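You operate a simulated robot arm through the tools that you are given. There is no shell and no other tool. Be economical: measure what you need, move in short steps, check, and stop when the job is done.

You run a simulated two-armed robot. Do the job below in one go: nothing can be reset, and whatever is moved stays where it is left.

## Task
Pick up the white-rimmed jar with one hand, pass it to the other hand and put it on the wooden bench top. Set down upright: white-rimmed jar.

The check looks at the end state, three seconds after you hand in, the way a careful person would. Anything else that was tipped, shoved, dropped, spilled or broken makes it a failure.

## Robot
Two 7-joint arms with two-finger parallel grippers on one trunk, on a base that drives. Base frame: it is fixed to the floor where the robot stands at the start and does not move with it; the origin is under the middle of the robot, x ahead of it, y to its left, z up; the surface under the hand at the start is at about z = 820. Readings come in mm, degrees, newtons and seconds.
The left shoulder is at the start at [70, 133, 1126], the right one opposite. With the tool pointing down near the work surface each hand reaches from about 180 to 640 mm from the robot's upright axis, wherever it stands, measured 20 degrees to its own side. Places, roughly: wooden bench top [1100, 2500, 800]. Payload 1.57 kg a hand.
The tool frame of a hand sits at the grasp point between the pads (the TCP): z along the fingers, y along the line on which they close. The tips reach 30 mm beyond it. Largest opening 80 mm; finger width 17, thickness 12; the body of the gripper, 40 by 82 mm, starts 80 mm behind the TCP.
Orientation is told as [roll, pitch, yaw] about the base's x, y, z axes, in that order, counted from this pose: with the fingers straight down and closing along the base's y, the tool's x points along the base's -x, its y along +y and its z along -z.

## Interface
- The arms move only by the tool arm_command. It takes "left_commands", "right_commands" or both (then of equal length, played together; a hand with none holds still); each is a list that holds one entry, the list of rows, each a list of 7 numbers: the opening, from 0 (shut) to 1 (fully open), then the shift along the tool's x, y, z in mm, then the turn, a rotation vector about the tool's x, y, z in degrees. In form: [[[fingers, x, y, z, ax, ay, az], ...]]. A call has 1 to 8 rows; each row shifts and turns the commanded pose from where the row before left it, along the tool's axes as they then stand. Each row takes 0.2 s and may step no farther than 50 mm and 8.6 degrees from the row before; otherwise, or with a gripper value out of range, the whole call is refused. A pose out of reach is approached as far as the arm can. The call stops where the force on the tool passes 40 N (or 10 N more than at its start, if that is more) or the arm is blocked; 0.2 s more then pass. Each finger travels about 153 mm/s and halts on what it meets, pressing with about 33 N; the grip force reading is that of the motor and also rises with nothing between the fingers. The clock runs only during rows and for 0.2 s after the last one: add rows that do not move to give the fingers time. It gives the time, the measured TCP pose, the force on the tool (base axes), the opening and the grip force at its end, in the units of the frame above (readings bear some noise), with the torque about the TCP (base axes, N m) and any sound that the robot's microphone picked up.
- Cameras (640 x 400 px; columns grow to the right, rows downward): "scene" is now at [122.2, -27.9, 1337.9]; the picture's right is [-0.35, -0.94, 0.00], its down [-0.68, 0.25, -0.69] and it looks along [0.65, -0.24, -0.72] (base axes); focal length 256 px, centre (320, 200). "left" rides on the left gripper at [72, 7, -122] in its tool frame; the picture's right is [-0.09, 1.00, 0.00], its down [-0.84, -0.08, -0.54] and it looks along [-0.54, -0.05, 0.84] (tool axes); focal length 238 px, centre (320, 200). "right" rides on the right gripper at [72, -7, -122] in its tool frame; the picture's right is [0.09, 1.00, 0.00], its down [-0.84, 0.08, -0.54] and it looks along [-0.54, 0.05, 0.84] (tool axes); focal length 238 px, centre (320, 200).
- grab_frame(camera): a new picture of that camera. It takes no simulated time.
- lift_body(by): slides the trunk up (or, below 0, down) by that many mm; the arms and the scene camera ride with it, the base frame stays. It gives what a move gives, with no picture.
- steer(legs): drives the robot by 1 to 6 legs, each [ahead, left, turn to the left] in mm, mm and degrees, along the robot's own axes; the way and the turn of a leg run together, so that a leg with both is an arc; at most 1500 mm and 180 degrees a leg. The arms and the cameras ride along, it lands a little off, and it stops where it bumps. It gives what a move gives.
- pan_tilt(pan, tilt): turns the head with the scene camera to pan (to the left, within 86 degrees either way) and tilt (down, from -29 to 69), counted from straight ahead of the robot. It gives what a move gives.
- measure_at(camera, pixels): for up to 12 pixels [column, row] of the newest picture of that camera ("zoom" is the newest enlarged one), the place [x, y, z] in the base frame of the surface seen there, good to about 2 mm. It takes no simulated time.
- close_up(camera, box): a new picture of the part [left, top, right, bottom] of that camera's present view, enlarged. It takes no simulated time.
- finish_job(): hands the job in; it is judged then, once.

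Go step by step. Measure first, check grasps and placings, and put right what went wrong. The budget is 80 turns and 70 pictures, counting those below and the enlarged ones. Unless the task says otherwise, let go and move clear before handing in, and close with one line.

The tools are called after "Request:" by a JSON object that holds its "op" and its "data". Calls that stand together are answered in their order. arm_command: Moves the arms, as the interface text tells. Its arguments: {"type":"object","properties":{"left_commands":{"type":"array","items":{"type":"array","items":{"type":"array","items":{"type":"number"}}}},"right_commands":{"type":"array","items":{"type":"array","items":{"type":"array","items":{"type":"number"}}}}},"required":[]} The other tools are called the same way: lift_body (by) slides the trunk up or down; steer (legs) drives the base; pan_tilt (pan, tilt) turns the head that bears the scene camera; grab_frame (camera) takes a picture; measure_at (camera, pixels) gives the place of the surface under pixels of a picture; close_up (camera, box) takes an enlarged picture of a part of a camera's view; finish_job () hands the job in.

At the start:

```text
time_s: 0.0
left_position: [384.1, 59.9, 1042.2]
left_orientation: [0.0, 0.0, 0.0]
left_contact_force: [-0.1, -1.0, -0.5]
left_ft_torque: [-0.01, 0.0, -0.03]
left_gripper_width: 79.8
left_gripper_force: 0.0
right_position: [415.7, -284.8, 1021.3]
right_orientation: [0.0, 0.1, 0.1]
right_contact_force: [0.2, 0.4, 0.4]
right_ft_torque: [0.01, -0.01, 0.01]
right_gripper_width: 79.8
right_gripper_force: 0.1
trunk travel left (down, up): [-700.0, 240.0]
robot x, y, heading: [1.0, 1.0, -0.0]
head pan, tilt: [-20.2, 46.3]
```

scene: 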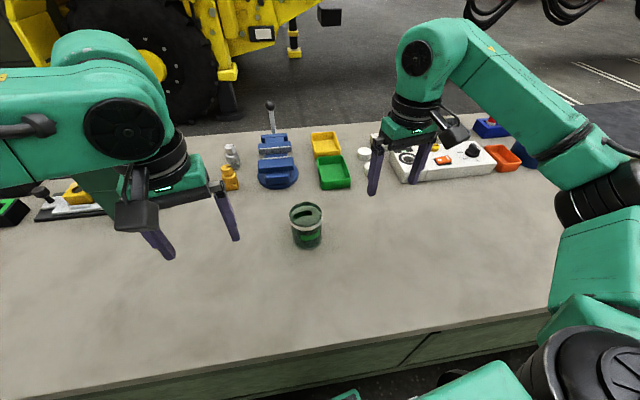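
right: 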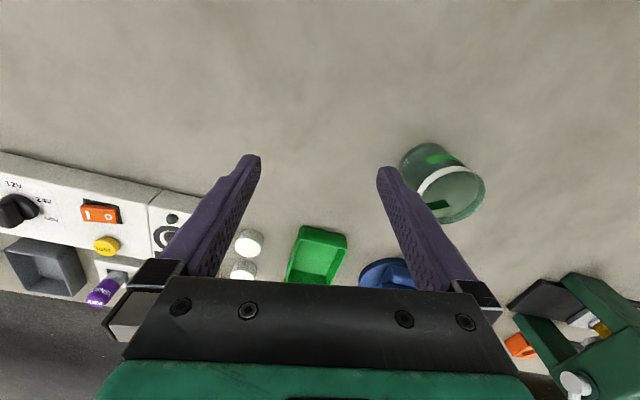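
left: 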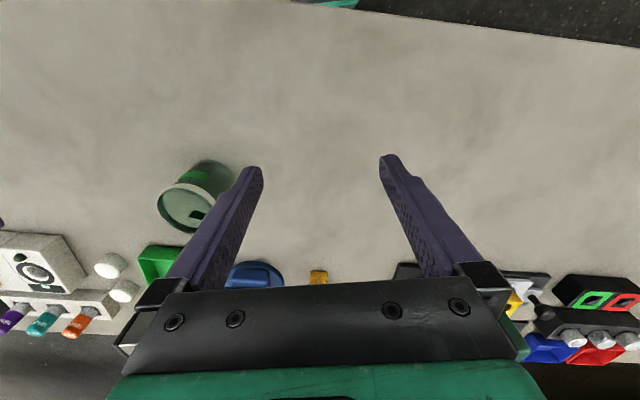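

The white-rimmed jar is at about (307,225) in the scene picture, between the two hands. I'll zoom in on it and measure it.

Request:
{"op": "close_up", "data": {"camera": "scene", "box": [260, 180, 356, 260]}}

Request:
{"op": "measure_at", "data": {"camera": "scene", "pixels": [[307, 225], [291, 214], [322, 214], [307, 204], [307, 247], [340, 250], [307, 238], [307, 214], [296, 236], [320, 236]]}}

```text
5.00 times, centred on (308, 220) of scene
```

zoom: 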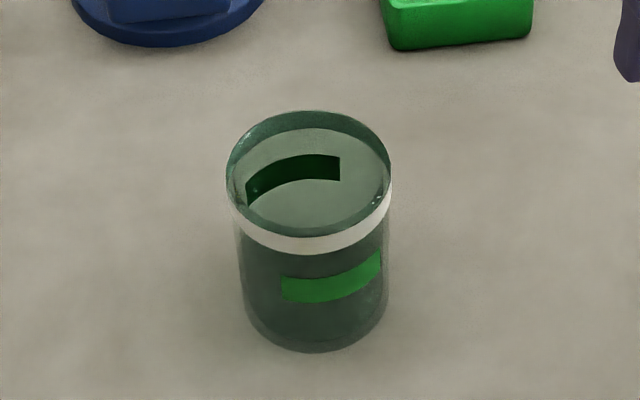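

```text
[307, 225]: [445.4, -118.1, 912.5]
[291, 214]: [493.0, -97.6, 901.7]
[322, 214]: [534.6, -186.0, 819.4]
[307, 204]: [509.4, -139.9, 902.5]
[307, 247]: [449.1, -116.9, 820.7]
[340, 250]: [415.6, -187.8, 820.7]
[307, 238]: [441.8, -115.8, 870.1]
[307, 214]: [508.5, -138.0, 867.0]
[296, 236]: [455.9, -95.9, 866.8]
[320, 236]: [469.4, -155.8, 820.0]
```

The jar is see-through, about 70 mm wide and 95 mm tall, so it leaves little margin in an 80 mm opening. I'll measure its outline more finely.

Request:
{"op": "measure_at", "data": {"camera": "zoom", "pixels": [[232, 200], [240, 215], [270, 236], [305, 244], [340, 238], [370, 220], [385, 205], [389, 195], [310, 120], [330, 290], [375, 265], [310, 352]]}}

Request:
{"op": "close_up", "data": {"camera": "right", "box": [380, 130, 500, 230]}}

Request:
{"op": "pan_tilt", "data": {"pan": 60, "tilt": 20}}

Request:
{"op": "grab_frame", "data": {"camera": "scene"}}

```text
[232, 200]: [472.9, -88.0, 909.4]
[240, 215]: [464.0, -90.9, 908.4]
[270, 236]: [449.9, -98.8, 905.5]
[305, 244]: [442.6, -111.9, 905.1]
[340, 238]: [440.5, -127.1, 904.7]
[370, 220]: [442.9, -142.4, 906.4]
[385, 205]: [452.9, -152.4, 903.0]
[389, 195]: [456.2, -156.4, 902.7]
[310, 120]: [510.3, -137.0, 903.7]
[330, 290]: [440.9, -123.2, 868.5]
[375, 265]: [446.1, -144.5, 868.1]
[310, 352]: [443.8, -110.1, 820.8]
```

```text
4.00 times, centred on (440, 180) of right
```

zoom: 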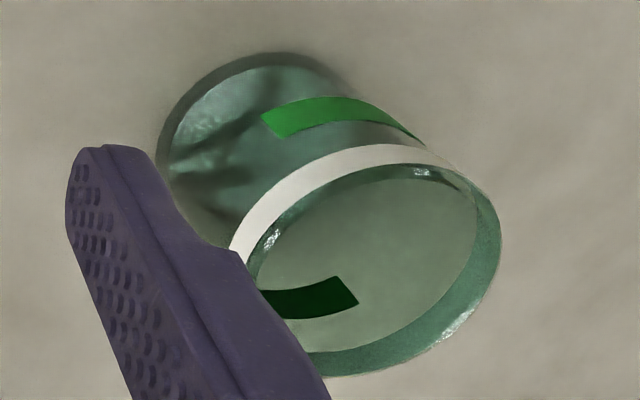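

```text
time_s: 1.5
left_position: [384.7, 60.2, 1042.0]
left_orientation: [0.0, -0.1, 0.1]
left_contact_force: [0.2, 1.0, 0.1]
left_ft_torque: [-0.03, 0.02, 0.0]
left_gripper_width: 80.1
left_gripper_force: 0.1
right_position: [417.2, -283.6, 1021.0]
right_orientation: [0.1, 0.1, 0.0]
right_contact_force: [0.2, 0.7, -0.2]
right_ft_torque: [-0.03, 0.01, -0.01]
right_gripper_width: 80.2
right_gripper_force: 0.0
trunk travel left (down, up): [-700.0, 240.0]
robot x, y, heading: [0.4, 1.7, 0.2]
head pan, tilt: [60.0, 20.0]
```

```text
64 pictures are left
```

scene: 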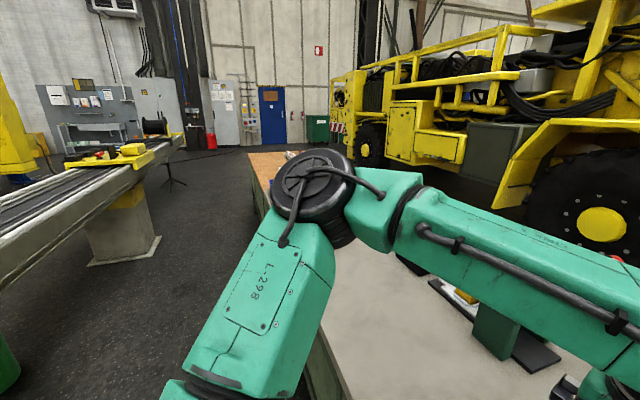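

The jar fits a circle centred near (476, -124) with radius about 36, resting at z=820 with its top near 912. The left hand will grip it low from its left, nearly horizontal with the camera upward. The right hand will then take it from above near the rim. I'll start by moving the left hand over and turning it.

Request:
{"op": "arm_command", "data": {"left_commands": [[[1, -45, 20, 0, 0, 0, -8.5], [1, 0, 0, 0, 0, 0, -8.5], [1, 0, 0, 0, 0, 0, -8.5], [1, 0, 0, 0, 0, 0, -8.5], [1, 0, 0, 0, 0, 0, -8.5], [1, 0, 0, 0, 0, 0, -8.5], [1, 0, 0, 0, 0, 0, -8.5], [1, 0, 0, 0, 0, 0, -8.5]]]}}

Request:
{"op": "arm_command", "data": {"left_commands": [[[1, 0, 0, 0, 0, 0, -8.5], [1, 0, 0, 0, 0, 0, -8.5], [1, 0, 0, 0, 0, 0, -5], [1, 0, 0, 0, 0, 0, 0]]]}}

```text
time_s: 3.3
left_position: [430.5, 80.2, 1042.0]
left_orientation: [0.0, 0.1, 68.2]
left_contact_force: [0.6, -0.2, -0.2]
left_ft_torque: [0.01, -0.01, -0.01]
left_gripper_width: 80.0
left_gripper_force: 0.0
right_position: [416.8, -283.9, 1023.1]
right_orientation: [0.0, -0.1, -0.1]
right_contact_force: [0.5, -0.5, 1.2]
right_ft_torque: [-0.02, -0.01, 0.0]
right_gripper_width: 79.9
right_gripper_force: 0.1
trunk travel left (down, up): [-700.0, 240.0]
robot x, y, heading: [0.8, -0.8, 0.1]
head pan, tilt: [60.0, 20.0]
```

```text
time_s: 4.3
left_position: [430.2, 79.9, 1042.2]
left_orientation: [0.1, 0.1, 90.2]
left_contact_force: [0.7, 0.2, 0.1]
left_ft_torque: [0.0, 0.03, 0.02]
left_gripper_width: 80.1
left_gripper_force: 0.1
right_position: [416.8, -284.8, 1020.3]
right_orientation: [0.1, 0.0, 0.0]
right_contact_force: [0.3, 0.1, 0.4]
right_ft_torque: [-0.01, 0.0, 0.0]
right_gripper_width: 80.1
right_gripper_force: 0.2
trunk travel left (down, up): [-700.0, 240.0]
robot x, y, heading: [-2.6, -1.3, 0.1]
head pan, tilt: [60.0, 20.0]
```

The turn worked: the left yaw is 90. Next I'll tilt the fingers toward -y with the camera upward.

Request:
{"op": "arm_command", "data": {"left_commands": [[[1, 0, 0, 0, 0, 8.5, 0], [1, 0, 0, 0, 0, 8.5, 0], [1, 0, 0, 0, 0, 8.5, 0], [1, 0, 0, 0, 0, 8.5, 0], [1, 0, 0, 0, 0, 8.5, 0], [1, 0, 0, 0, 0, 8.5, 0], [1, 0, 0, 0, 0, 8.5, 0], [1, 0, 0, 0, 0, 8.5, 0]]]}}

Request:
{"op": "pan_tilt", "data": {"pan": -10, "tilt": 46}}

Request:
{"op": "grab_frame", "data": {"camera": "scene"}}

Request:
{"op": "grab_frame", "data": {"camera": "left"}}

```text
time_s: 6.1
left_position: [429.7, 80.6, 1042.8]
left_orientation: [-0.2, 68.1, 89.9]
left_contact_force: [0.1, 0.3, -0.4]
left_ft_torque: [0.01, 0.04, -0.03]
left_gripper_width: 80.2
left_gripper_force: 0.0
right_position: [417.1, -283.2, 1020.8]
right_orientation: [0.0, 0.0, 0.0]
right_contact_force: [1.1, 0.8, 0.5]
right_ft_torque: [0.0, 0.03, 0.03]
right_gripper_width: 79.9
right_gripper_force: 0.1
trunk travel left (down, up): [-700.0, 240.0]
robot x, y, heading: [-1.5, 5.4, 0.1]
head pan, tilt: [60.0, 20.0]
```

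```text
time_s: 7.5
left_position: [430.1, 79.2, 1042.7]
left_orientation: [0.0, 68.0, 89.9]
left_contact_force: [0.4, -0.5, 1.1]
left_ft_torque: [0.01, -0.03, 0.02]
left_gripper_width: 80.1
left_gripper_force: 0.1
right_position: [417.1, -284.2, 1021.0]
right_orientation: [0.0, 0.0, 0.0]
right_contact_force: [0.3, 0.2, -0.3]
right_ft_torque: [0.0, -0.02, 0.0]
right_gripper_width: 80.0
right_gripper_force: 0.1
trunk travel left (down, up): [-700.0, 240.0]
robot x, y, heading: [-0.2, -2.2, 0.1]
head pan, tilt: [-10.0, 46.0]
```

```text
63 pictures are left
```

scene: 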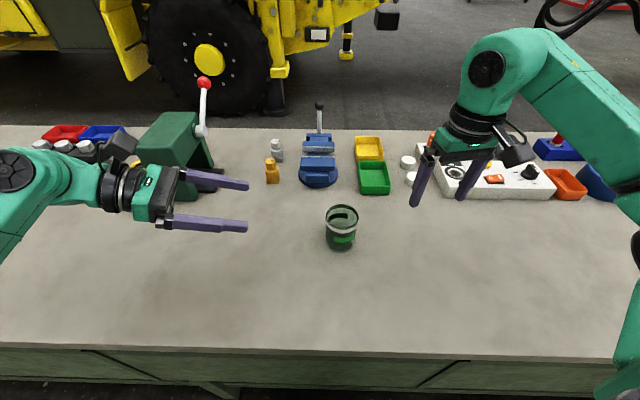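

```text
62 pictures are left
```

left: 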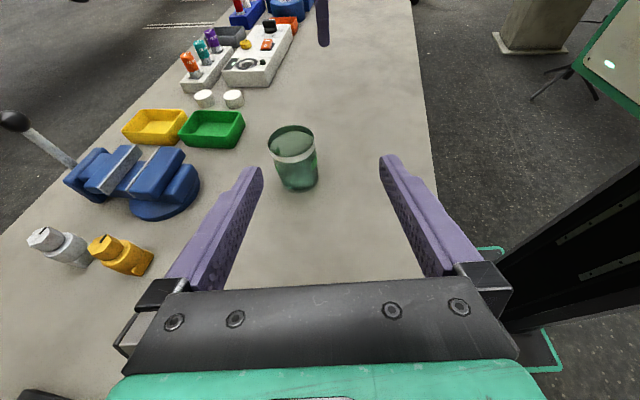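

The left hand's pose is right, with its wrist clear of the table. I'll check how far the back-row items are from its path, and measure the jar from this side.

Request:
{"op": "measure_at", "data": {"camera": "left", "pixels": [[292, 160], [275, 155], [310, 152], [300, 185], [122, 260], [165, 210], [292, 128], [215, 145]]}}

Request:
{"op": "measure_at", "data": {"camera": "scene", "pixels": [[180, 185], [272, 178], [340, 231], [328, 222], [341, 207], [356, 222]]}}

```text
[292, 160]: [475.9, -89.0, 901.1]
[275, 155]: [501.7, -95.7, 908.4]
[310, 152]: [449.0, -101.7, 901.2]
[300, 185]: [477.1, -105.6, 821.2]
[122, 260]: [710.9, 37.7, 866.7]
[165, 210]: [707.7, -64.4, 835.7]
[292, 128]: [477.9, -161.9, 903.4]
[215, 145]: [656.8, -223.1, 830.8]
```

```text
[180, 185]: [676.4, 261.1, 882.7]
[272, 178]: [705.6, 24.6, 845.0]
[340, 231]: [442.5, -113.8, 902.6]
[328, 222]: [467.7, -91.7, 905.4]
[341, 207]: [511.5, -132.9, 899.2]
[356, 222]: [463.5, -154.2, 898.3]
```

The jar axis is confirmed at about (477, -125), and the back-row items are more than 150 mm away. I'll lower the left hand to the level beside the jar, stopping short of it.

Request:
{"op": "arm_command", "data": {"left_commands": [[[1, -26.8, -9.4, 32.4, 0, 0, 0], [1, -26.8, -9.4, 32.4, 0, 0, 0], [1, -26.8, -9.4, 32.4, 0, 0, 0], [1, -26.8, -9.4, 32.4, 0, 0, 0], [1, -26.8, -9.4, 32.4, 0, 0, 0], [1, 0, 0, 0, 0, 0, 0]]]}}

Request:
{"op": "grab_frame", "data": {"camera": "left"}}

Request:
{"op": "grab_frame", "data": {"camera": "scene"}}

```text
time_s: 8.9
left_position: [476.4, -21.7, 856.9]
left_orientation: [-0.2, 67.9, 89.8]
left_contact_force: [-0.4, -0.1, 0.4]
left_ft_torque: [0.0, -0.01, 0.01]
left_gripper_width: 80.1
left_gripper_force: 0.0
right_position: [416.4, -283.8, 1022.3]
right_orientation: [0.0, 0.0, 0.0]
right_contact_force: [0.3, -0.2, 0.0]
right_ft_torque: [0.04, 0.01, 0.01]
right_gripper_width: 80.2
right_gripper_force: 0.0
trunk travel left (down, up): [-700.0, 240.0]
robot x, y, heading: [1.8, -0.6, -0.0]
head pan, tilt: [-10.0, 46.0]
```

```text
61 pictures are left
```

left: 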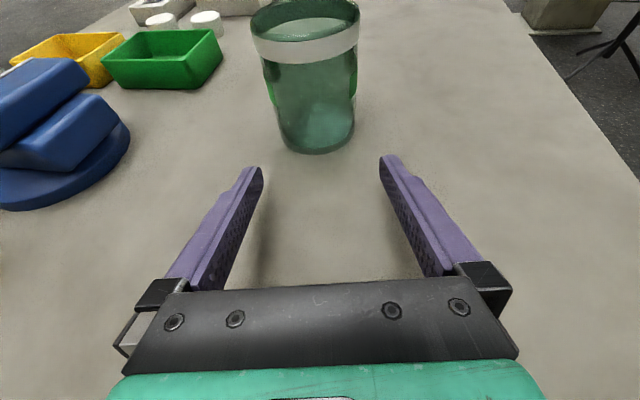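

```text
60 pictures are left
```

scene: 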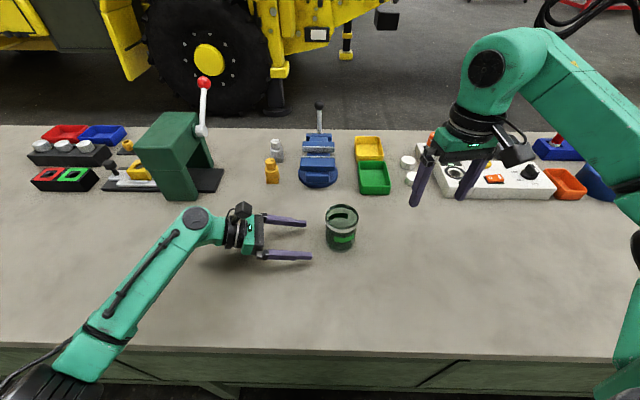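

The hand is level with the jar and stops short of it. I'll check the lateral alignment of the jar and fingers before closing the last 95 mm.

Request:
{"op": "measure_at", "data": {"camera": "left", "pixels": [[306, 55], [258, 45], [354, 43], [316, 110], [270, 85], [352, 85], [248, 175], [392, 165], [315, 152]]}}

Request:
{"op": "close_up", "data": {"camera": "left", "box": [220, 0, 412, 120]}}

```text
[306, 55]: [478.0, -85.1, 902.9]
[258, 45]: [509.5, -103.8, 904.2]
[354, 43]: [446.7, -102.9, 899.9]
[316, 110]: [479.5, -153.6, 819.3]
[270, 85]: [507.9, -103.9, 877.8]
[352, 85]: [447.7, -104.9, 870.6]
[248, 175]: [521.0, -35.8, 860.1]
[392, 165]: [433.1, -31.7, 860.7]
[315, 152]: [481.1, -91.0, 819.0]
```

```text
3.33 times, centred on (316, 60) of left
```

zoom: 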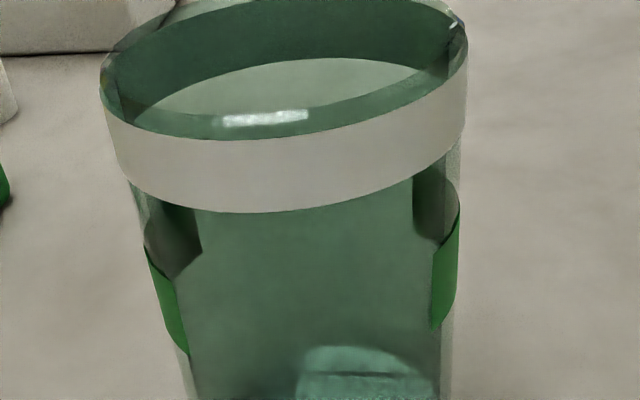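

The jar's middle is at x≈478 and the hand is at 476.4. I'll shift about 1.3 mm and slide forward so the jar sits between the fingers.

Request:
{"op": "arm_command", "data": {"left_commands": [[[1, 0, -1.4, 0, 0, 0, 0], [1, 8.9, 0, 22, 0, 0, 0], [1, 8.9, 0, 22, 0, 0, 0], [1, 8.9, 0, 22, 0, 0, 0], [1, 8.9, 0, 22, 0, 0, 0], [1, 0, 0, 0, 0, 0, 0]]]}}

Request:
{"op": "grab_frame", "data": {"camera": "left"}}

Request:
{"op": "close_up", "data": {"camera": "scene", "box": [260, 170, 420, 270]}}

```text
time_s: 10.3
left_position: [479.1, -115.0, 856.6]
left_orientation: [-0.1, 68.1, 89.9]
left_contact_force: [1.1, -0.1, -0.6]
left_ft_torque: [-0.01, -0.02, -0.02]
left_gripper_width: 80.0
left_gripper_force: 0.1
right_position: [417.0, -283.3, 1021.0]
right_orientation: [0.1, 0.0, 0.0]
right_contact_force: [-0.1, 0.0, -0.8]
right_ft_torque: [-0.04, -0.01, 0.0]
right_gripper_width: 80.1
right_gripper_force: 0.0
trunk travel left (down, up): [-700.0, 240.0]
robot x, y, heading: [1.3, -0.8, -0.4]
head pan, tilt: [-10.0, 46.0]
```

```text
58 pictures are left
```

left: 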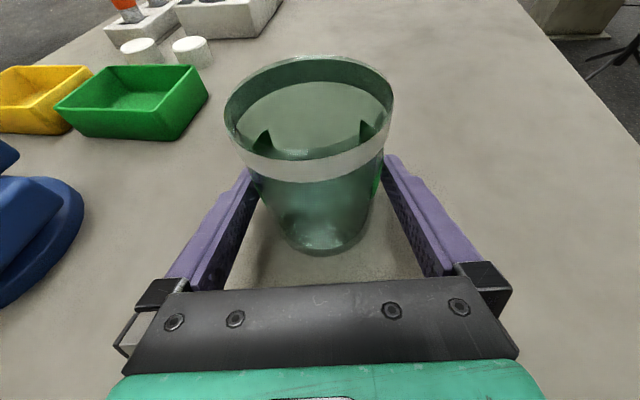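

```text
4.00 times, centred on (340, 220) of scene
```

zoom: 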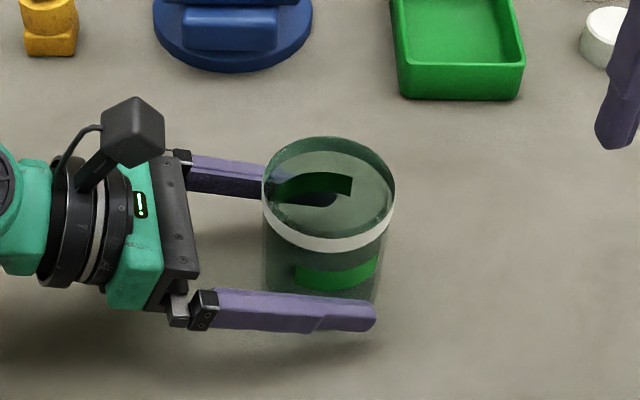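

The jar sits between the pads with a gap on both sides. I'll close the fingers.

Request:
{"op": "arm_command", "data": {"left_commands": [[[0.92, 0, 0, 0, 0, 0, 0], [0.85, 0, 0, 0, 0, 0, 0], [0, 0, 0, 0, 0, 0, 0], [0, 0, 0, 0, 0, 0, 0], [0, 0, 0, 0, 0, 0, 0]]]}}

Request:
{"op": "close_up", "data": {"camera": "scene", "box": [260, 170, 420, 270]}}

```text
time_s: 11.5
left_position: [478.4, -117.1, 856.5]
left_orientation: [0.0, 67.9, 90.1]
left_contact_force: [0.4, -0.7, -0.3]
left_ft_torque: [-0.06, 0.01, 0.01]
left_gripper_width: 71.1
left_gripper_force: 33.2
right_position: [417.0, -284.9, 1019.9]
right_orientation: [-0.1, 0.0, -0.1]
right_contact_force: [0.3, -0.3, -0.1]
right_ft_torque: [0.0, -0.02, 0.03]
right_gripper_width: 80.0
right_gripper_force: 0.0
trunk travel left (down, up): [-700.0, 240.0]
robot x, y, heading: [2.9, 0.7, -0.1]
head pan, tilt: [-10.0, 46.0]
```

```text
4.00 times, centred on (340, 220) of scene
```

zoom: 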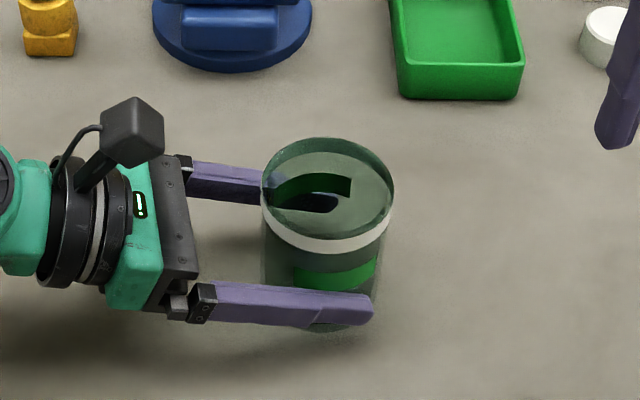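

It's held at 71 mm with 33 N. I'll lift it straight up slowly.

Request:
{"op": "arm_command", "data": {"left_commands": [[[0, 9.3, 0, -3.8, 0, 0, 0], [0, 18.5, 0, -7.5, 0, 0, 0], [0, 27.8, 0, -11.2, 0, 0, 0], [0, 27.8, 0, -11.2, 0, 0, 0], [0, 18.5, 0, -7.5, 0, 0, 0], [0, 9.3, 0, -3.8, 0, 0, 0], [0, 0, 0, 0, 0, 0, 0]]]}}

Request:
{"op": "grab_frame", "data": {"camera": "scene"}}

Request:
{"op": "grab_frame", "data": {"camera": "left"}}

```text
time_s: 13.1
left_position: [478.4, -115.2, 977.5]
left_orientation: [0.0, 68.0, 90.1]
left_contact_force: [0.0, 0.7, -0.2]
left_ft_torque: [-0.03, -0.03, 0.0]
left_gripper_width: 70.9
left_gripper_force: 33.2
right_position: [417.8, -283.0, 1021.5]
right_orientation: [0.0, 0.0, 0.0]
right_contact_force: [-0.2, 0.5, 0.3]
right_ft_torque: [-0.05, -0.03, 0.0]
right_gripper_width: 79.7
right_gripper_force: 0.0
trunk travel left (down, up): [-700.0, 240.0]
robot x, y, heading: [-1.8, -3.0, 0.0]
head pan, tilt: [-10.0, 46.0]
```

```text
55 pictures are left
```

scene: 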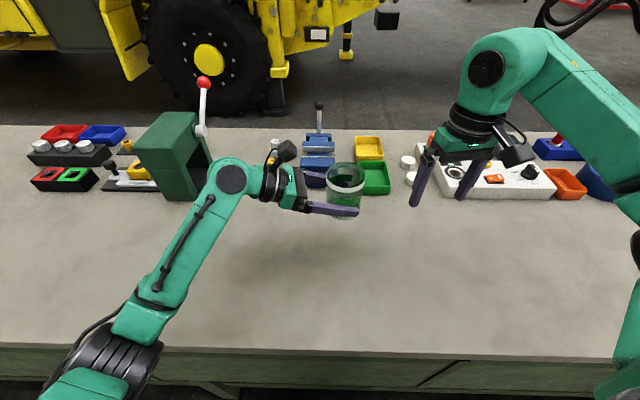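

```text
54 pictures are left
```

left: 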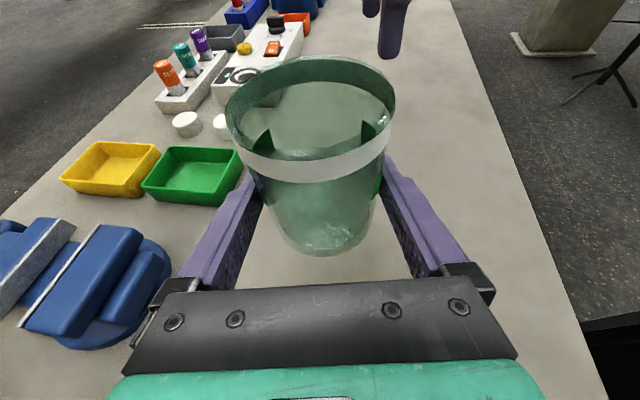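

The jar is lifted and upright. I'll measure its rim for the right hand.

Request:
{"op": "measure_at", "data": {"camera": "left", "pixels": [[309, 168], [236, 140], [386, 130], [240, 122], [310, 60], [300, 57]]}}

Request:
{"op": "close_up", "data": {"camera": "scene", "box": [280, 140, 408, 220]}}

Request:
{"op": "measure_at", "data": {"camera": "zoom", "pixels": [[325, 225], [245, 150], [412, 170], [330, 118], [240, 210], [405, 210], [330, 250]]}}

```text
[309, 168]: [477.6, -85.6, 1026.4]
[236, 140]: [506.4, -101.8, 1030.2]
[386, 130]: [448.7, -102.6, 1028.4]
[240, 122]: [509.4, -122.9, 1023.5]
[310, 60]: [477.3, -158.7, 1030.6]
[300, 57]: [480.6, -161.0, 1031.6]
```

```text
5.00 times, centred on (344, 180) of scene
```

zoom: 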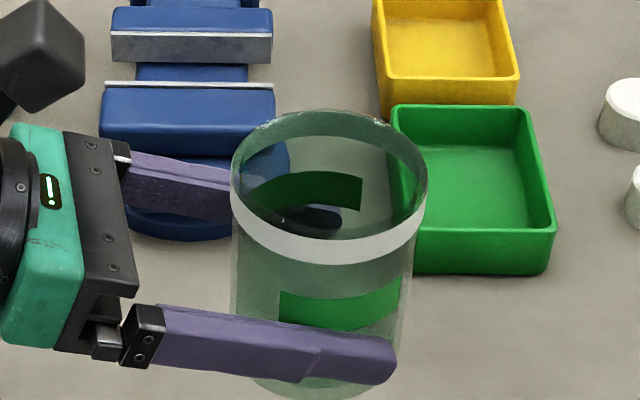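

```text
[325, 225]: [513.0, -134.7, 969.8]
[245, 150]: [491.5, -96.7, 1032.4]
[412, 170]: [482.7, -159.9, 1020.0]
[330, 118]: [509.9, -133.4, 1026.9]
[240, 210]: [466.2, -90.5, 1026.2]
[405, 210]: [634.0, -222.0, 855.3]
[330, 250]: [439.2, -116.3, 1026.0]
```

The jar's axis is at about (477.5, -123) and its top at about 1035. I'll raise the right hand and bring it over the jar.

Request:
{"op": "arm_command", "data": {"right_commands": [[[1, 0, 0, -45, 0, 0, 0], [1, 0, 0, -45, 0, 0, 0], [1, -15, 40, 0, 0, 0, 0], [1, -15, 40, 0, 0, 0, 0], [1, -15, 40, 0, 0, 0, 0], [1, -15.5, 40.5, 0, 0, 0, 0], [1, 0, 0, 0, 0, 0, 0]]]}}

Request:
{"op": "grab_frame", "data": {"camera": "right"}}

Request:
{"op": "grab_frame", "data": {"camera": "left"}}

Request:
{"op": "grab_frame", "data": {"camera": "scene"}}

```text
time_s: 14.7
left_position: [477.8, -116.2, 976.0]
left_orientation: [-0.2, 67.9, 89.9]
left_contact_force: [-1.0, -0.2, -2.7]
left_ft_torque: [0.02, 0.01, -0.03]
left_gripper_width: 70.7
left_gripper_force: 33.1
right_position: [477.2, -124.3, 1111.6]
right_orientation: [0.1, -0.1, 0.1]
right_contact_force: [0.1, -0.3, 0.4]
right_ft_torque: [0.01, -0.01, 0.04]
right_gripper_width: 79.9
right_gripper_force: 0.1
trunk travel left (down, up): [-700.0, 240.0]
robot x, y, heading: [-1.6, -2.0, 0.2]
head pan, tilt: [-10.0, 46.0]
```

```text
52 pictures are left
```

right: 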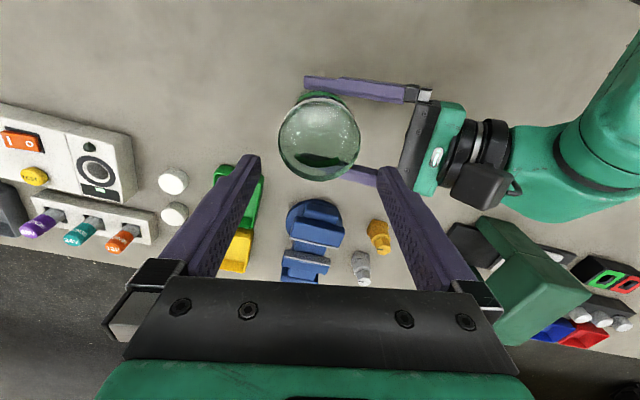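

```text
51 pictures are left
```

left: 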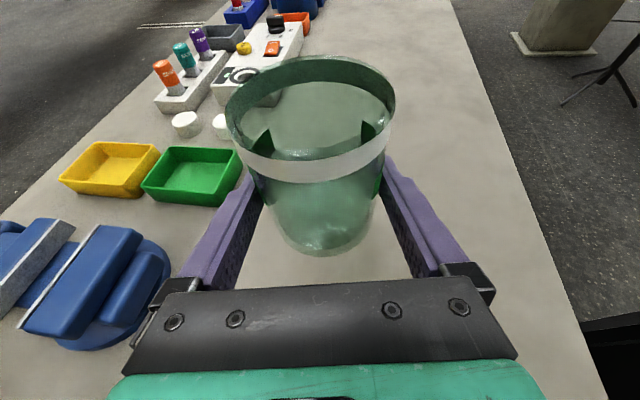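

```text
50 pictures are left
```

scene: 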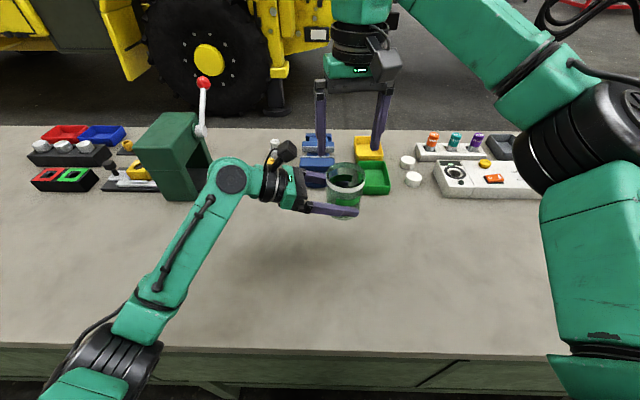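

The right hand is above the jar, which spans columns 278–360 in its picture, centred on 319. I'll measure the rim extremes from here.

Request:
{"op": "measure_at", "data": {"camera": "right", "pixels": [[280, 135], [358, 135], [281, 142], [357, 142], [320, 98], [320, 178], [284, 155], [353, 158]]}}

Request:
{"op": "close_up", "data": {"camera": "right", "box": [240, 70, 400, 190]}}

```text
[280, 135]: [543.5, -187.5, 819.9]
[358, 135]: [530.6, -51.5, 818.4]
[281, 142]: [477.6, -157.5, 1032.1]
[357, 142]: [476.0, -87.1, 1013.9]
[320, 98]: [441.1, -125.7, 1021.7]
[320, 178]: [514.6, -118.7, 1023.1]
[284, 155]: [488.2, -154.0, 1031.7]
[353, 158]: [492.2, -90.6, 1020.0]
```

```text
3.33 times, centred on (320, 130) of right
```

zoom: 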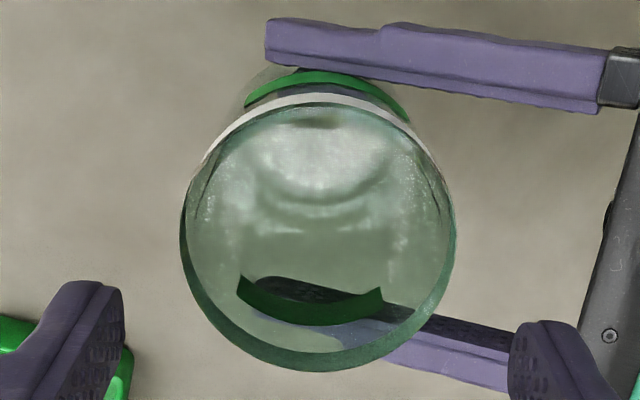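

The jar is centred in the right hand to within about 1 mm. I'll descend until the tips are just above the rim and look.

Request:
{"op": "arm_command", "data": {"right_commands": [[[1, 0, 0, 20, 0, 0, 0], [1, 0, 0, 18, 0, 0, 0], [1, 0, 0, 0, 0, 0, 0]]]}}

Request:
{"op": "grab_frame", "data": {"camera": "right"}}

Request:
{"op": "close_up", "data": {"camera": "scene", "box": [264, 80, 424, 230]}}

```text
time_s: 15.5
left_position: [478.2, -114.5, 977.0]
left_orientation: [0.0, 68.0, 90.0]
left_contact_force: [0.0, -0.9, -0.8]
left_ft_torque: [0.0, 0.0, -0.03]
left_gripper_width: 71.1
left_gripper_force: 32.7
right_position: [477.4, -123.6, 1073.5]
right_orientation: [0.1, -0.1, -0.1]
right_contact_force: [0.5, 0.7, 0.1]
right_ft_torque: [0.04, 0.0, -0.04]
right_gripper_width: 79.9
right_gripper_force: 0.1
trunk travel left (down, up): [-700.0, 240.0]
robot x, y, heading: [1.8, -1.6, -0.1]
head pan, tilt: [-10.0, 46.0]
```

```text
48 pictures are left
```

right: 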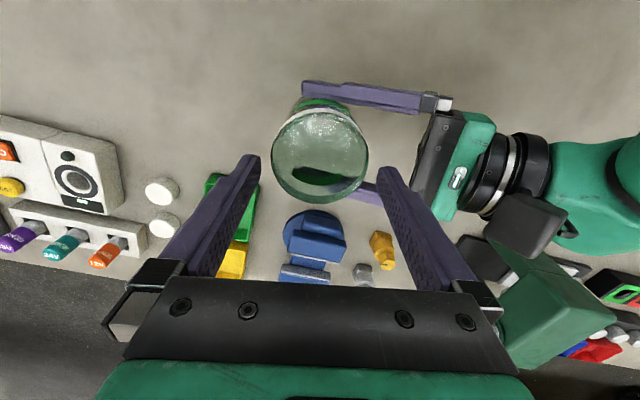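

```text
2.67 times, centred on (344, 155) of scene
```

zoom: 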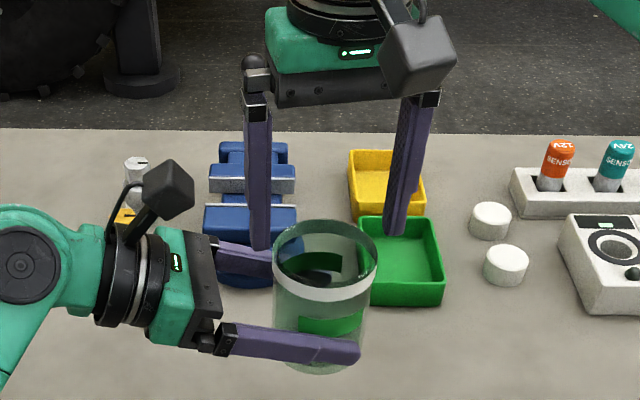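

The jar spans columns 271–369, centred on 320, so the alignment is still good. I'll descend slowly to grip depth with the fingers straddling the rim.

Request:
{"op": "arm_command", "data": {"right_commands": [[[1, 0, 0, 10, 0, 0, 0], [1, 0, 0, 10, 0, 0, 0], [1, 0, 0, 10, 0, 0, 0], [1, 0, 0, 10, 0, 0, 0], [1, 0, 0, 7, 0, 0, 0], [1, 0, 0, 0, 0, 0, 0]]]}}

Request:
{"op": "grab_frame", "data": {"camera": "right"}}

Request:
{"op": "close_up", "data": {"camera": "scene", "box": [264, 100, 424, 230]}}

Request:
{"op": "grab_frame", "data": {"camera": "left"}}

```text
time_s: 16.9
left_position: [478.1, -115.5, 977.9]
left_orientation: [0.0, 68.0, 90.0]
left_contact_force: [0.1, -0.7, -1.8]
left_ft_torque: [-0.02, 0.0, 0.01]
left_gripper_width: 71.0
left_gripper_force: 33.2
right_position: [477.7, -123.0, 1026.9]
right_orientation: [0.0, 0.0, 0.0]
right_contact_force: [0.4, 0.4, 0.2]
right_ft_torque: [-0.02, 0.02, -0.01]
right_gripper_width: 80.1
right_gripper_force: 0.0
trunk travel left (down, up): [-700.0, 240.0]
robot x, y, heading: [1.4, -0.4, -0.0]
head pan, tilt: [-10.0, 46.0]
```

```text
46 pictures are left
```

right: 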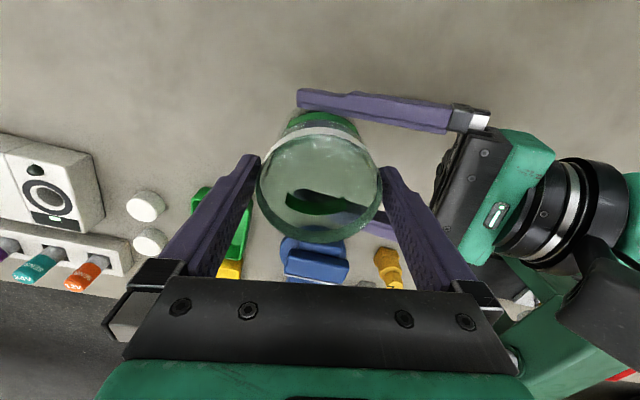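

```text
3.08 times, centred on (344, 165) of scene
```

zoom: 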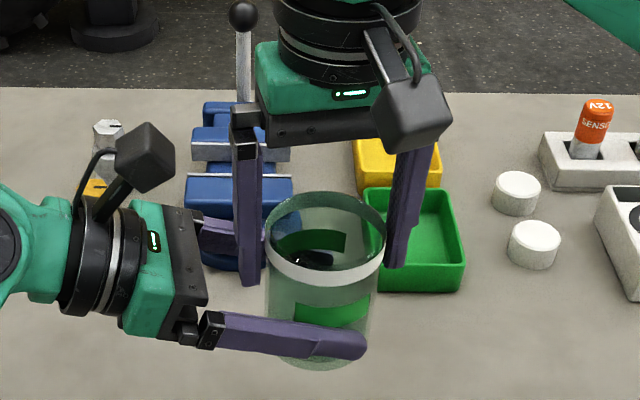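

```text
44 pictures are left
```

left: 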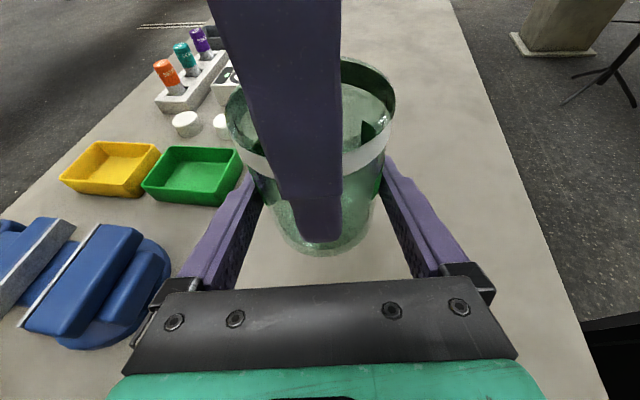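

The right fingers straddle the rim with gaps on both sides and no contact. I'll close the right hand.

Request:
{"op": "arm_command", "data": {"right_commands": [[[0.94, 0, 0, 0, 0, 0, 0], [0.9, 0, 0, 0, 0, 0, 0], [0, 0, 0, 0, 0, 0, 0], [0, 0, 0, 0, 0, 0, 0], [0, 0, 0, 0, 0, 0, 0]]]}}

Request:
{"op": "close_up", "data": {"camera": "scene", "box": [264, 100, 424, 230]}}

```text
time_s: 18.1
left_position: [478.2, -113.9, 977.5]
left_orientation: [0.0, 68.0, 90.0]
left_contact_force: [-1.1, 5.9, 0.3]
left_ft_torque: [-0.15, -0.12, 0.04]
left_gripper_width: 70.9
left_gripper_force: 33.5
right_position: [477.3, -123.6, 1025.1]
right_orientation: [0.0, 0.0, -0.1]
right_contact_force: [1.2, -4.7, 0.0]
right_ft_torque: [-0.1, 0.0, -0.07]
right_gripper_width: 71.6
right_gripper_force: 33.0
trunk travel left (down, up): [-700.0, 240.0]
robot x, y, heading: [1.1, -2.2, 0.0]
head pan, tilt: [-10.0, 46.0]
```

```text
3.08 times, centred on (344, 165) of scene
```

zoom: 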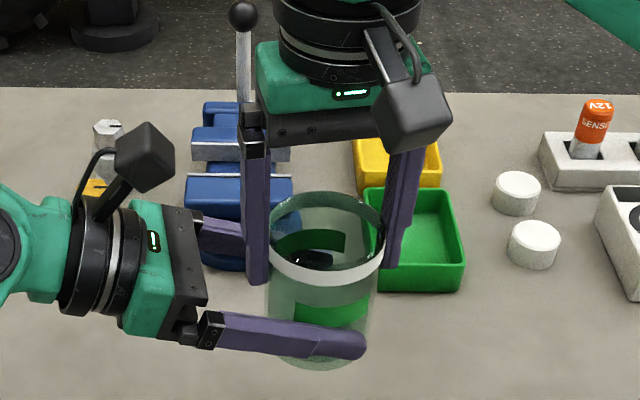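

Both hands hold it, at 71.6 and 70.9 mm with small side forces. I'll open the left hand and back it straight out.

Request:
{"op": "arm_command", "data": {"left_commands": [[[0.95, 0, 0, 0, 0, 0, 0], [1, 0, 0, 0, 0, 0, 0], [1, 0, 0, 0, 0, 0, 0]]], "right_commands": [[[0, 0, 0, 0, 0, 0, 0], [0, 0, 0, 0, 0, 0, 0], [0, 0, 0, 0, 0, 0, 0]]]}}

Request:
{"op": "close_up", "data": {"camera": "scene", "box": [264, 100, 424, 230]}}

Request:
{"op": "close_up", "data": {"camera": "right", "box": [220, 70, 460, 270]}}

```text
time_s: 18.9
left_position: [478.7, -115.6, 976.6]
left_orientation: [0.0, 68.0, 90.0]
left_contact_force: [0.8, 0.1, 0.0]
left_ft_torque: [-0.01, -0.04, -0.01]
left_gripper_width: 80.0
left_gripper_force: 0.1
right_position: [478.4, -123.3, 1027.2]
right_orientation: [0.0, 0.0, -0.1]
right_contact_force: [0.2, 0.5, 0.0]
right_ft_torque: [0.0, -0.01, -0.01]
right_gripper_width: 71.4
right_gripper_force: 33.2
trunk travel left (down, up): [-700.0, 240.0]
robot x, y, heading: [0.4, 0.9, -0.1]
head pan, tilt: [-10.0, 46.0]
```

```text
3.08 times, centred on (344, 165) of scene
```

zoom: 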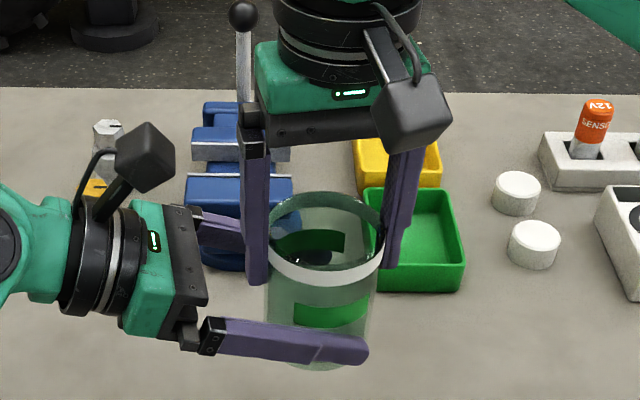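

```text
2.00 times, centred on (340, 170) of right
```

zoom: 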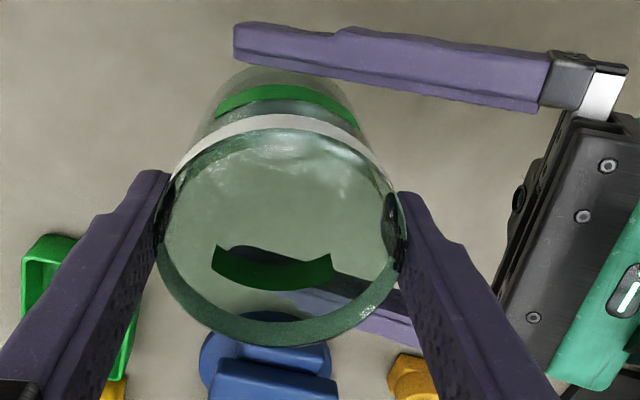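

The jar now hangs in the right hand alone. I'll back the left hand out along +y, then raise it.

Request:
{"op": "arm_command", "data": {"left_commands": [[[1, -7.5, 0, -18.5, 0, 0, 0], [1, -15, 0, -37, 0, 0, 0], [1, -15, 0, -37, 0, 0, 0], [1, -15, 0, -37, 0, 0, 0], [1, 30, 30, -20, 0, 0, 0], [1, 30, 30, -20, 0, 0, 0], [1, 0, 40, 0, 0, 0, 0]]], "right_commands": [[[0, 0, 0, 0, 0, 0, 0], [0, 0, 0, 0, 0, 0, 0], [0, 0, 0, 0, 0, 0, 0], [0, 0, 0, 0, 0, 0, 0], [0, 0, 0, -20, 0, 0, 0], [0, 0, 0, -20, 0, 0, 0], [0, 0, 0, 0, 0, 0, 0]]]}}

Request:
{"op": "grab_frame", "data": {"camera": "scene"}}

```text
time_s: 20.5
left_position: [376.8, 38.4, 1049.9]
left_orientation: [0.0, 68.1, 89.9]
left_contact_force: [0.0, 0.5, 1.3]
left_ft_torque: [-0.02, -0.02, -0.01]
left_gripper_width: 79.9
left_gripper_force: 0.1
right_position: [476.5, -123.5, 1067.9]
right_orientation: [0.0, -0.1, 0.1]
right_contact_force: [-0.1, 0.4, -2.2]
right_ft_torque: [-0.02, -0.05, 0.02]
right_gripper_width: 71.6
right_gripper_force: 33.2
trunk travel left (down, up): [-700.0, 240.0]
robot x, y, heading: [-4.7, -1.5, 0.0]
head pan, tilt: [-10.0, 46.0]
```

```text
40 pictures are left
```

scene: 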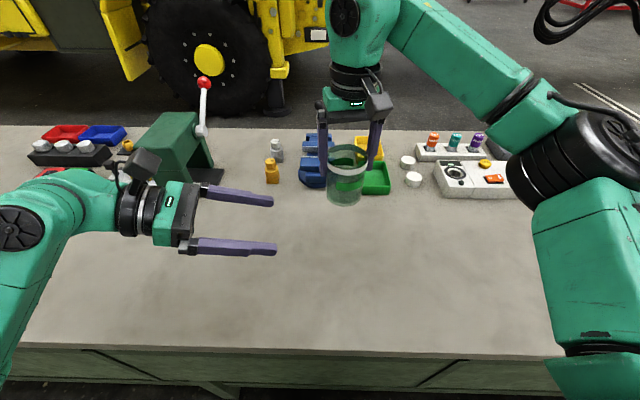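

The handover is done. I'll back off from the table and look toward the wooden bench on the left.

Request:
{"op": "steer", "data": {"legs": [[-450, 0, 0]]}}

Request:
{"op": "pan_tilt", "data": {"pan": 50, "tilt": 22}}

Request:
{"op": "grab_frame", "data": {"camera": "scene"}}

```text
time_s: 23.3
left_position: [-71.7, 37.0, 1047.7]
left_orientation: [0.2, 68.1, 89.9]
left_contact_force: [0.5, -0.2, 0.8]
left_ft_torque: [0.01, -0.02, 0.03]
left_gripper_width: 80.0
left_gripper_force: 0.0
right_position: [24.7, -124.5, 1066.2]
right_orientation: [0.0, 0.0, -0.2]
right_contact_force: [0.2, 0.6, -0.9]
right_ft_torque: [-0.04, 0.02, 0.02]
right_gripper_width: 71.4
right_gripper_force: 32.8
trunk travel left (down, up): [-700.0, 240.0]
robot x, y, heading: [-452.8, 4.9, -0.3]
head pan, tilt: [-10.0, 46.0]
```

```text
time_s: 24.6
left_position: [-73.4, 38.0, 1048.9]
left_orientation: [0.0, 68.0, 89.9]
left_contact_force: [-0.5, -0.6, 0.3]
left_ft_torque: [0.01, -0.02, 0.01]
left_gripper_width: 79.9
left_gripper_force: 0.1
right_position: [25.7, -123.9, 1066.1]
right_orientation: [0.0, 0.0, -0.2]
right_contact_force: [0.6, 0.2, -0.2]
right_ft_torque: [0.0, 0.02, -0.01]
right_gripper_width: 71.4
right_gripper_force: 32.6
trunk travel left (down, up): [-700.0, 240.0]
robot x, y, heading: [-456.9, -0.4, 0.1]
head pan, tilt: [50.0, 22.0]
```

```text
39 pictures are left
```

scene: 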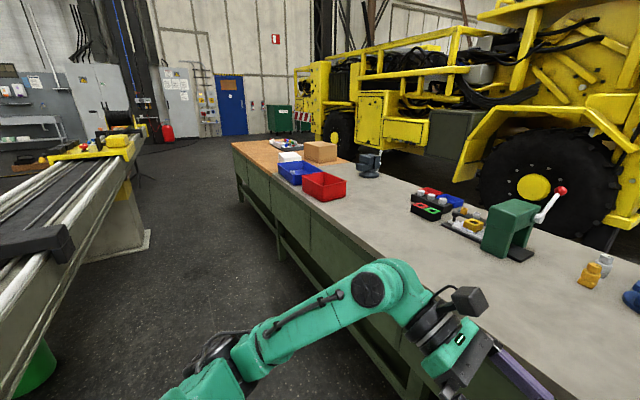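

The grey table runs on to the left, with the wooden top at its far end around (260,150). An aisle lies between it and the conveyor on the left. I'll measure these.

Request:
{"op": "measure_at", "data": {"camera": "scene", "pixels": [[260, 152], [240, 150], [234, 145], [272, 172], [286, 145], [320, 155], [305, 185], [350, 225], [100, 250], [150, 235], [60, 270], [250, 160]]}}

Request:
{"op": "close_up", "data": {"camera": "scene", "box": [210, 120, 402, 240]}}

```text
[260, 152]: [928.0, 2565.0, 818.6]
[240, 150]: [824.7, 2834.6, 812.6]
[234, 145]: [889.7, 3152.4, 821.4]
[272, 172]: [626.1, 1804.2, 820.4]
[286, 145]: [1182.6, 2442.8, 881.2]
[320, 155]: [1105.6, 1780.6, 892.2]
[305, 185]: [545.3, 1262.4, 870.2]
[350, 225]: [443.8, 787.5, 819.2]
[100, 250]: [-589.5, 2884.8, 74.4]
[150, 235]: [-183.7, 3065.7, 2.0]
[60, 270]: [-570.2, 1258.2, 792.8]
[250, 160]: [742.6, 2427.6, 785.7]
```

```text
3.33 times, centred on (306, 180) of scene
```

zoom: 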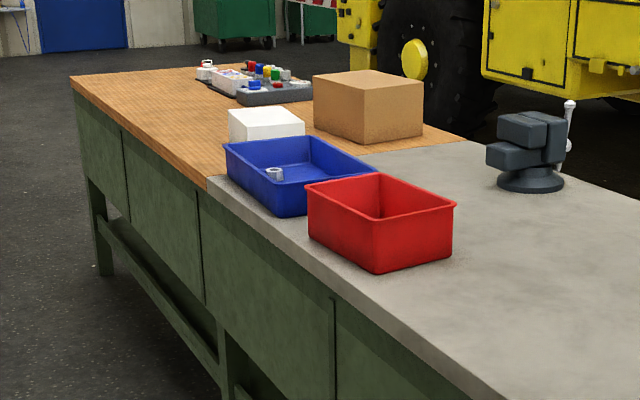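

Request:
{"op": "measure_at", "data": {"camera": "zoom", "pixels": [[214, 176], [76, 82], [130, 120], [380, 300], [480, 375], [440, 145], [170, 115], [130, 95], [200, 150], [200, 84], [280, 98], [235, 140]]}}

Request:
{"op": "measure_at", "data": {"camera": "scene", "pixels": [[400, 285], [75, 262], [140, 205], [150, 245], [45, 345], [270, 225], [390, 345]]}}

```text
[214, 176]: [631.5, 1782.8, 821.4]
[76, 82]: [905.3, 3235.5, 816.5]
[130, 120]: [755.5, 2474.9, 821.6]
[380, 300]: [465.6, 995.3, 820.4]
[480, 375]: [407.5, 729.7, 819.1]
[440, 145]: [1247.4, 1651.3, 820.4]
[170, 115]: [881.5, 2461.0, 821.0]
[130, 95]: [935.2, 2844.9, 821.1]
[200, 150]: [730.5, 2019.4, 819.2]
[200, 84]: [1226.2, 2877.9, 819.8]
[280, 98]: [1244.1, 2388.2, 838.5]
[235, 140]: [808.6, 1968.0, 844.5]
```

```text
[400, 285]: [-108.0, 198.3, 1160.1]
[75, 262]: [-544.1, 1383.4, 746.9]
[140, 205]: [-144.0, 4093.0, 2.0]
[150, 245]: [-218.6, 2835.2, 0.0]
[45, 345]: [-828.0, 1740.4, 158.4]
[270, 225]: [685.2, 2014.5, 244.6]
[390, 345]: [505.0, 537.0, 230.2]
```

The wood and grey tops share a front edge at z≈820 that runs 11° off y, through (407,730), (631,1783) and (905,3235). The aisle is about 1.06 m wide. A clear wooden spot lies near (905,2450). I'll raise the trunk, square up to the edge and strafe left down the middle of the aisle.

Request:
{"op": "lift_body", "data": {"by": 100}}

Request:
{"op": "steer", "data": {"legs": [[0, 0, -11.3], [200, 0, 0], [0, 1200, 0]]}}

Request:
{"op": "grab_frame", "data": {"camera": "scene"}}

Request:
{"op": "grab_frame", "data": {"camera": "right"}}

```text
time_s: 25.9
left_position: [-73.5, 39.0, 1147.5]
left_orientation: [0.1, 68.0, 89.8]
left_contact_force: [0.2, -0.4, 0.1]
left_ft_torque: [0.02, 0.03, 0.0]
left_gripper_width: 80.1
left_gripper_force: 0.0
right_position: [25.2, -123.6, 1165.0]
right_orientation: [0.1, 0.0, -0.2]
right_contact_force: [-1.0, 1.2, -1.8]
right_ft_torque: [-0.03, -0.05, -0.04]
right_gripper_width: 71.6
right_gripper_force: 33.3
trunk travel left (down, up): [-800.0, 140.0]
robot x, y, heading: [-454.7, 2.3, -0.3]
head pan, tilt: [50.0, 22.0]
```

```text
time_s: 34.0
left_position: [363.6, 1118.9, 1148.0]
left_orientation: [0.0, 68.0, 78.9]
left_contact_force: [-0.6, 0.4, -1.0]
left_ft_torque: [-0.04, -0.01, -0.04]
left_gripper_width: 79.9
left_gripper_force: 0.0
right_position: [430.1, 941.1, 1166.9]
right_orientation: [0.0, 0.1, -11.3]
right_contact_force: [-0.5, 0.3, -1.6]
right_ft_torque: [0.0, 0.01, 0.02]
right_gripper_width: 71.7
right_gripper_force: 32.9
trunk travel left (down, up): [-800.0, 140.0]
robot x, y, heading: [-18.3, 1154.7, -11.3]
head pan, tilt: [50.0, 22.0]
```

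```text
37 pictures are left
```

scene: 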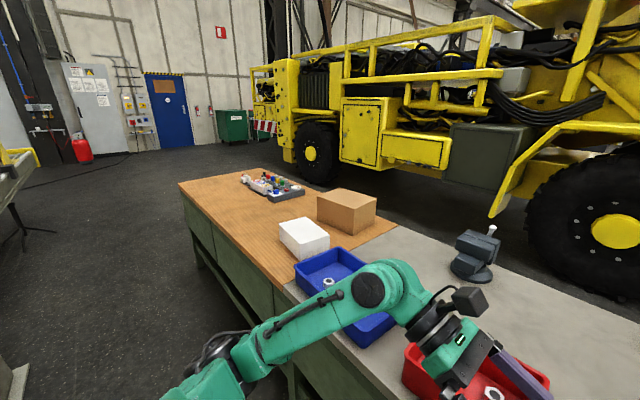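

```text
36 pictures are left
```

right: 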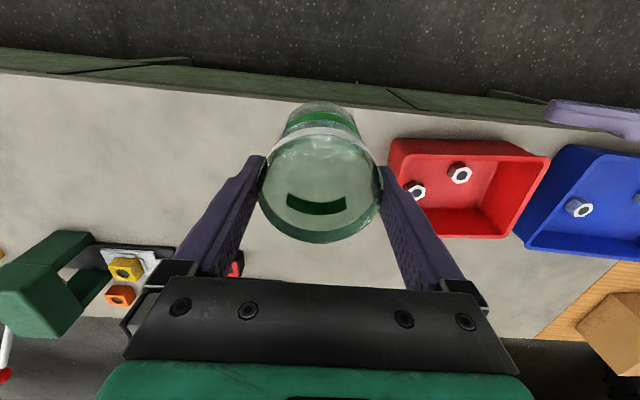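

The drive is accurate and the jar is well above everything. I'll measure the wood area again from here, then continue.

Request:
{"op": "measure_at", "data": {"camera": "scene", "pixels": [[230, 215], [250, 240], [215, 200], [182, 184], [278, 285], [300, 255], [282, 240], [275, 198], [250, 260], [215, 230], [20, 165]]}}

Request:
{"op": "steer", "data": {"legs": [[0, 1400, 0]]}}

Request:
{"op": "pan_tilt", "data": {"pan": 0, "tilt": 45}}

Request:
{"op": "grab_frame", "data": {"camera": "scene"}}

```text
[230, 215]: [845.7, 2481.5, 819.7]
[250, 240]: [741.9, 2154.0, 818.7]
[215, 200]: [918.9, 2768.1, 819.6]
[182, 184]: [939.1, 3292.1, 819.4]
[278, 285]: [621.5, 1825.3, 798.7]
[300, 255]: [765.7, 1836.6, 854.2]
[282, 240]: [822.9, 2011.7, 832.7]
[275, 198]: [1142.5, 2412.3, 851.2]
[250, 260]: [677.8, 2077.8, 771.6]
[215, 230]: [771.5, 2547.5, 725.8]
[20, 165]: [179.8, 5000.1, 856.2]
```

```text
time_s: 41.0
left_position: [637.4, 2494.5, 1148.8]
left_orientation: [0.0, 68.1, 78.8]
left_contact_force: [0.0, -0.7, -0.5]
left_ft_torque: [-0.02, 0.0, -0.01]
left_gripper_width: 80.0
left_gripper_force: 0.1
right_position: [703.0, 2316.1, 1166.0]
right_orientation: [0.0, -0.1, -11.4]
right_contact_force: [0.7, 0.4, -1.8]
right_ft_torque: [0.01, 0.01, 0.0]
right_gripper_width: 71.1
right_gripper_force: 33.0
trunk travel left (down, up): [-800.0, 140.0]
robot x, y, heading: [260.4, 2531.2, -11.0]
head pan, tilt: [50.0, 22.0]
```

```text
time_s: 42.2
left_position: [638.0, 2494.5, 1148.2]
left_orientation: [0.0, 68.1, 78.8]
left_contact_force: [-0.4, 0.1, -0.4]
left_ft_torque: [-0.02, 0.01, 0.01]
left_gripper_width: 80.1
left_gripper_force: 0.0
right_position: [702.2, 2317.1, 1166.5]
right_orientation: [0.1, 0.0, -11.2]
right_contact_force: [1.1, -0.1, -1.3]
right_ft_torque: [0.01, -0.01, 0.0]
right_gripper_width: 71.4
right_gripper_force: 33.3
trunk travel left (down, up): [-800.0, 140.0]
robot x, y, heading: [259.6, 2529.9, -11.4]
head pan, tilt: [0.0, 45.0]
```

```text
35 pictures are left
```

scene: 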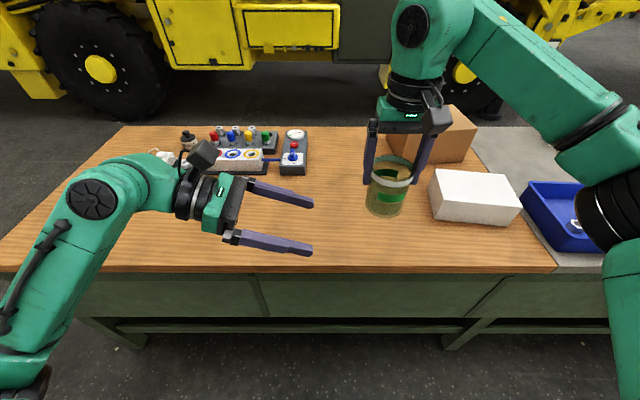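

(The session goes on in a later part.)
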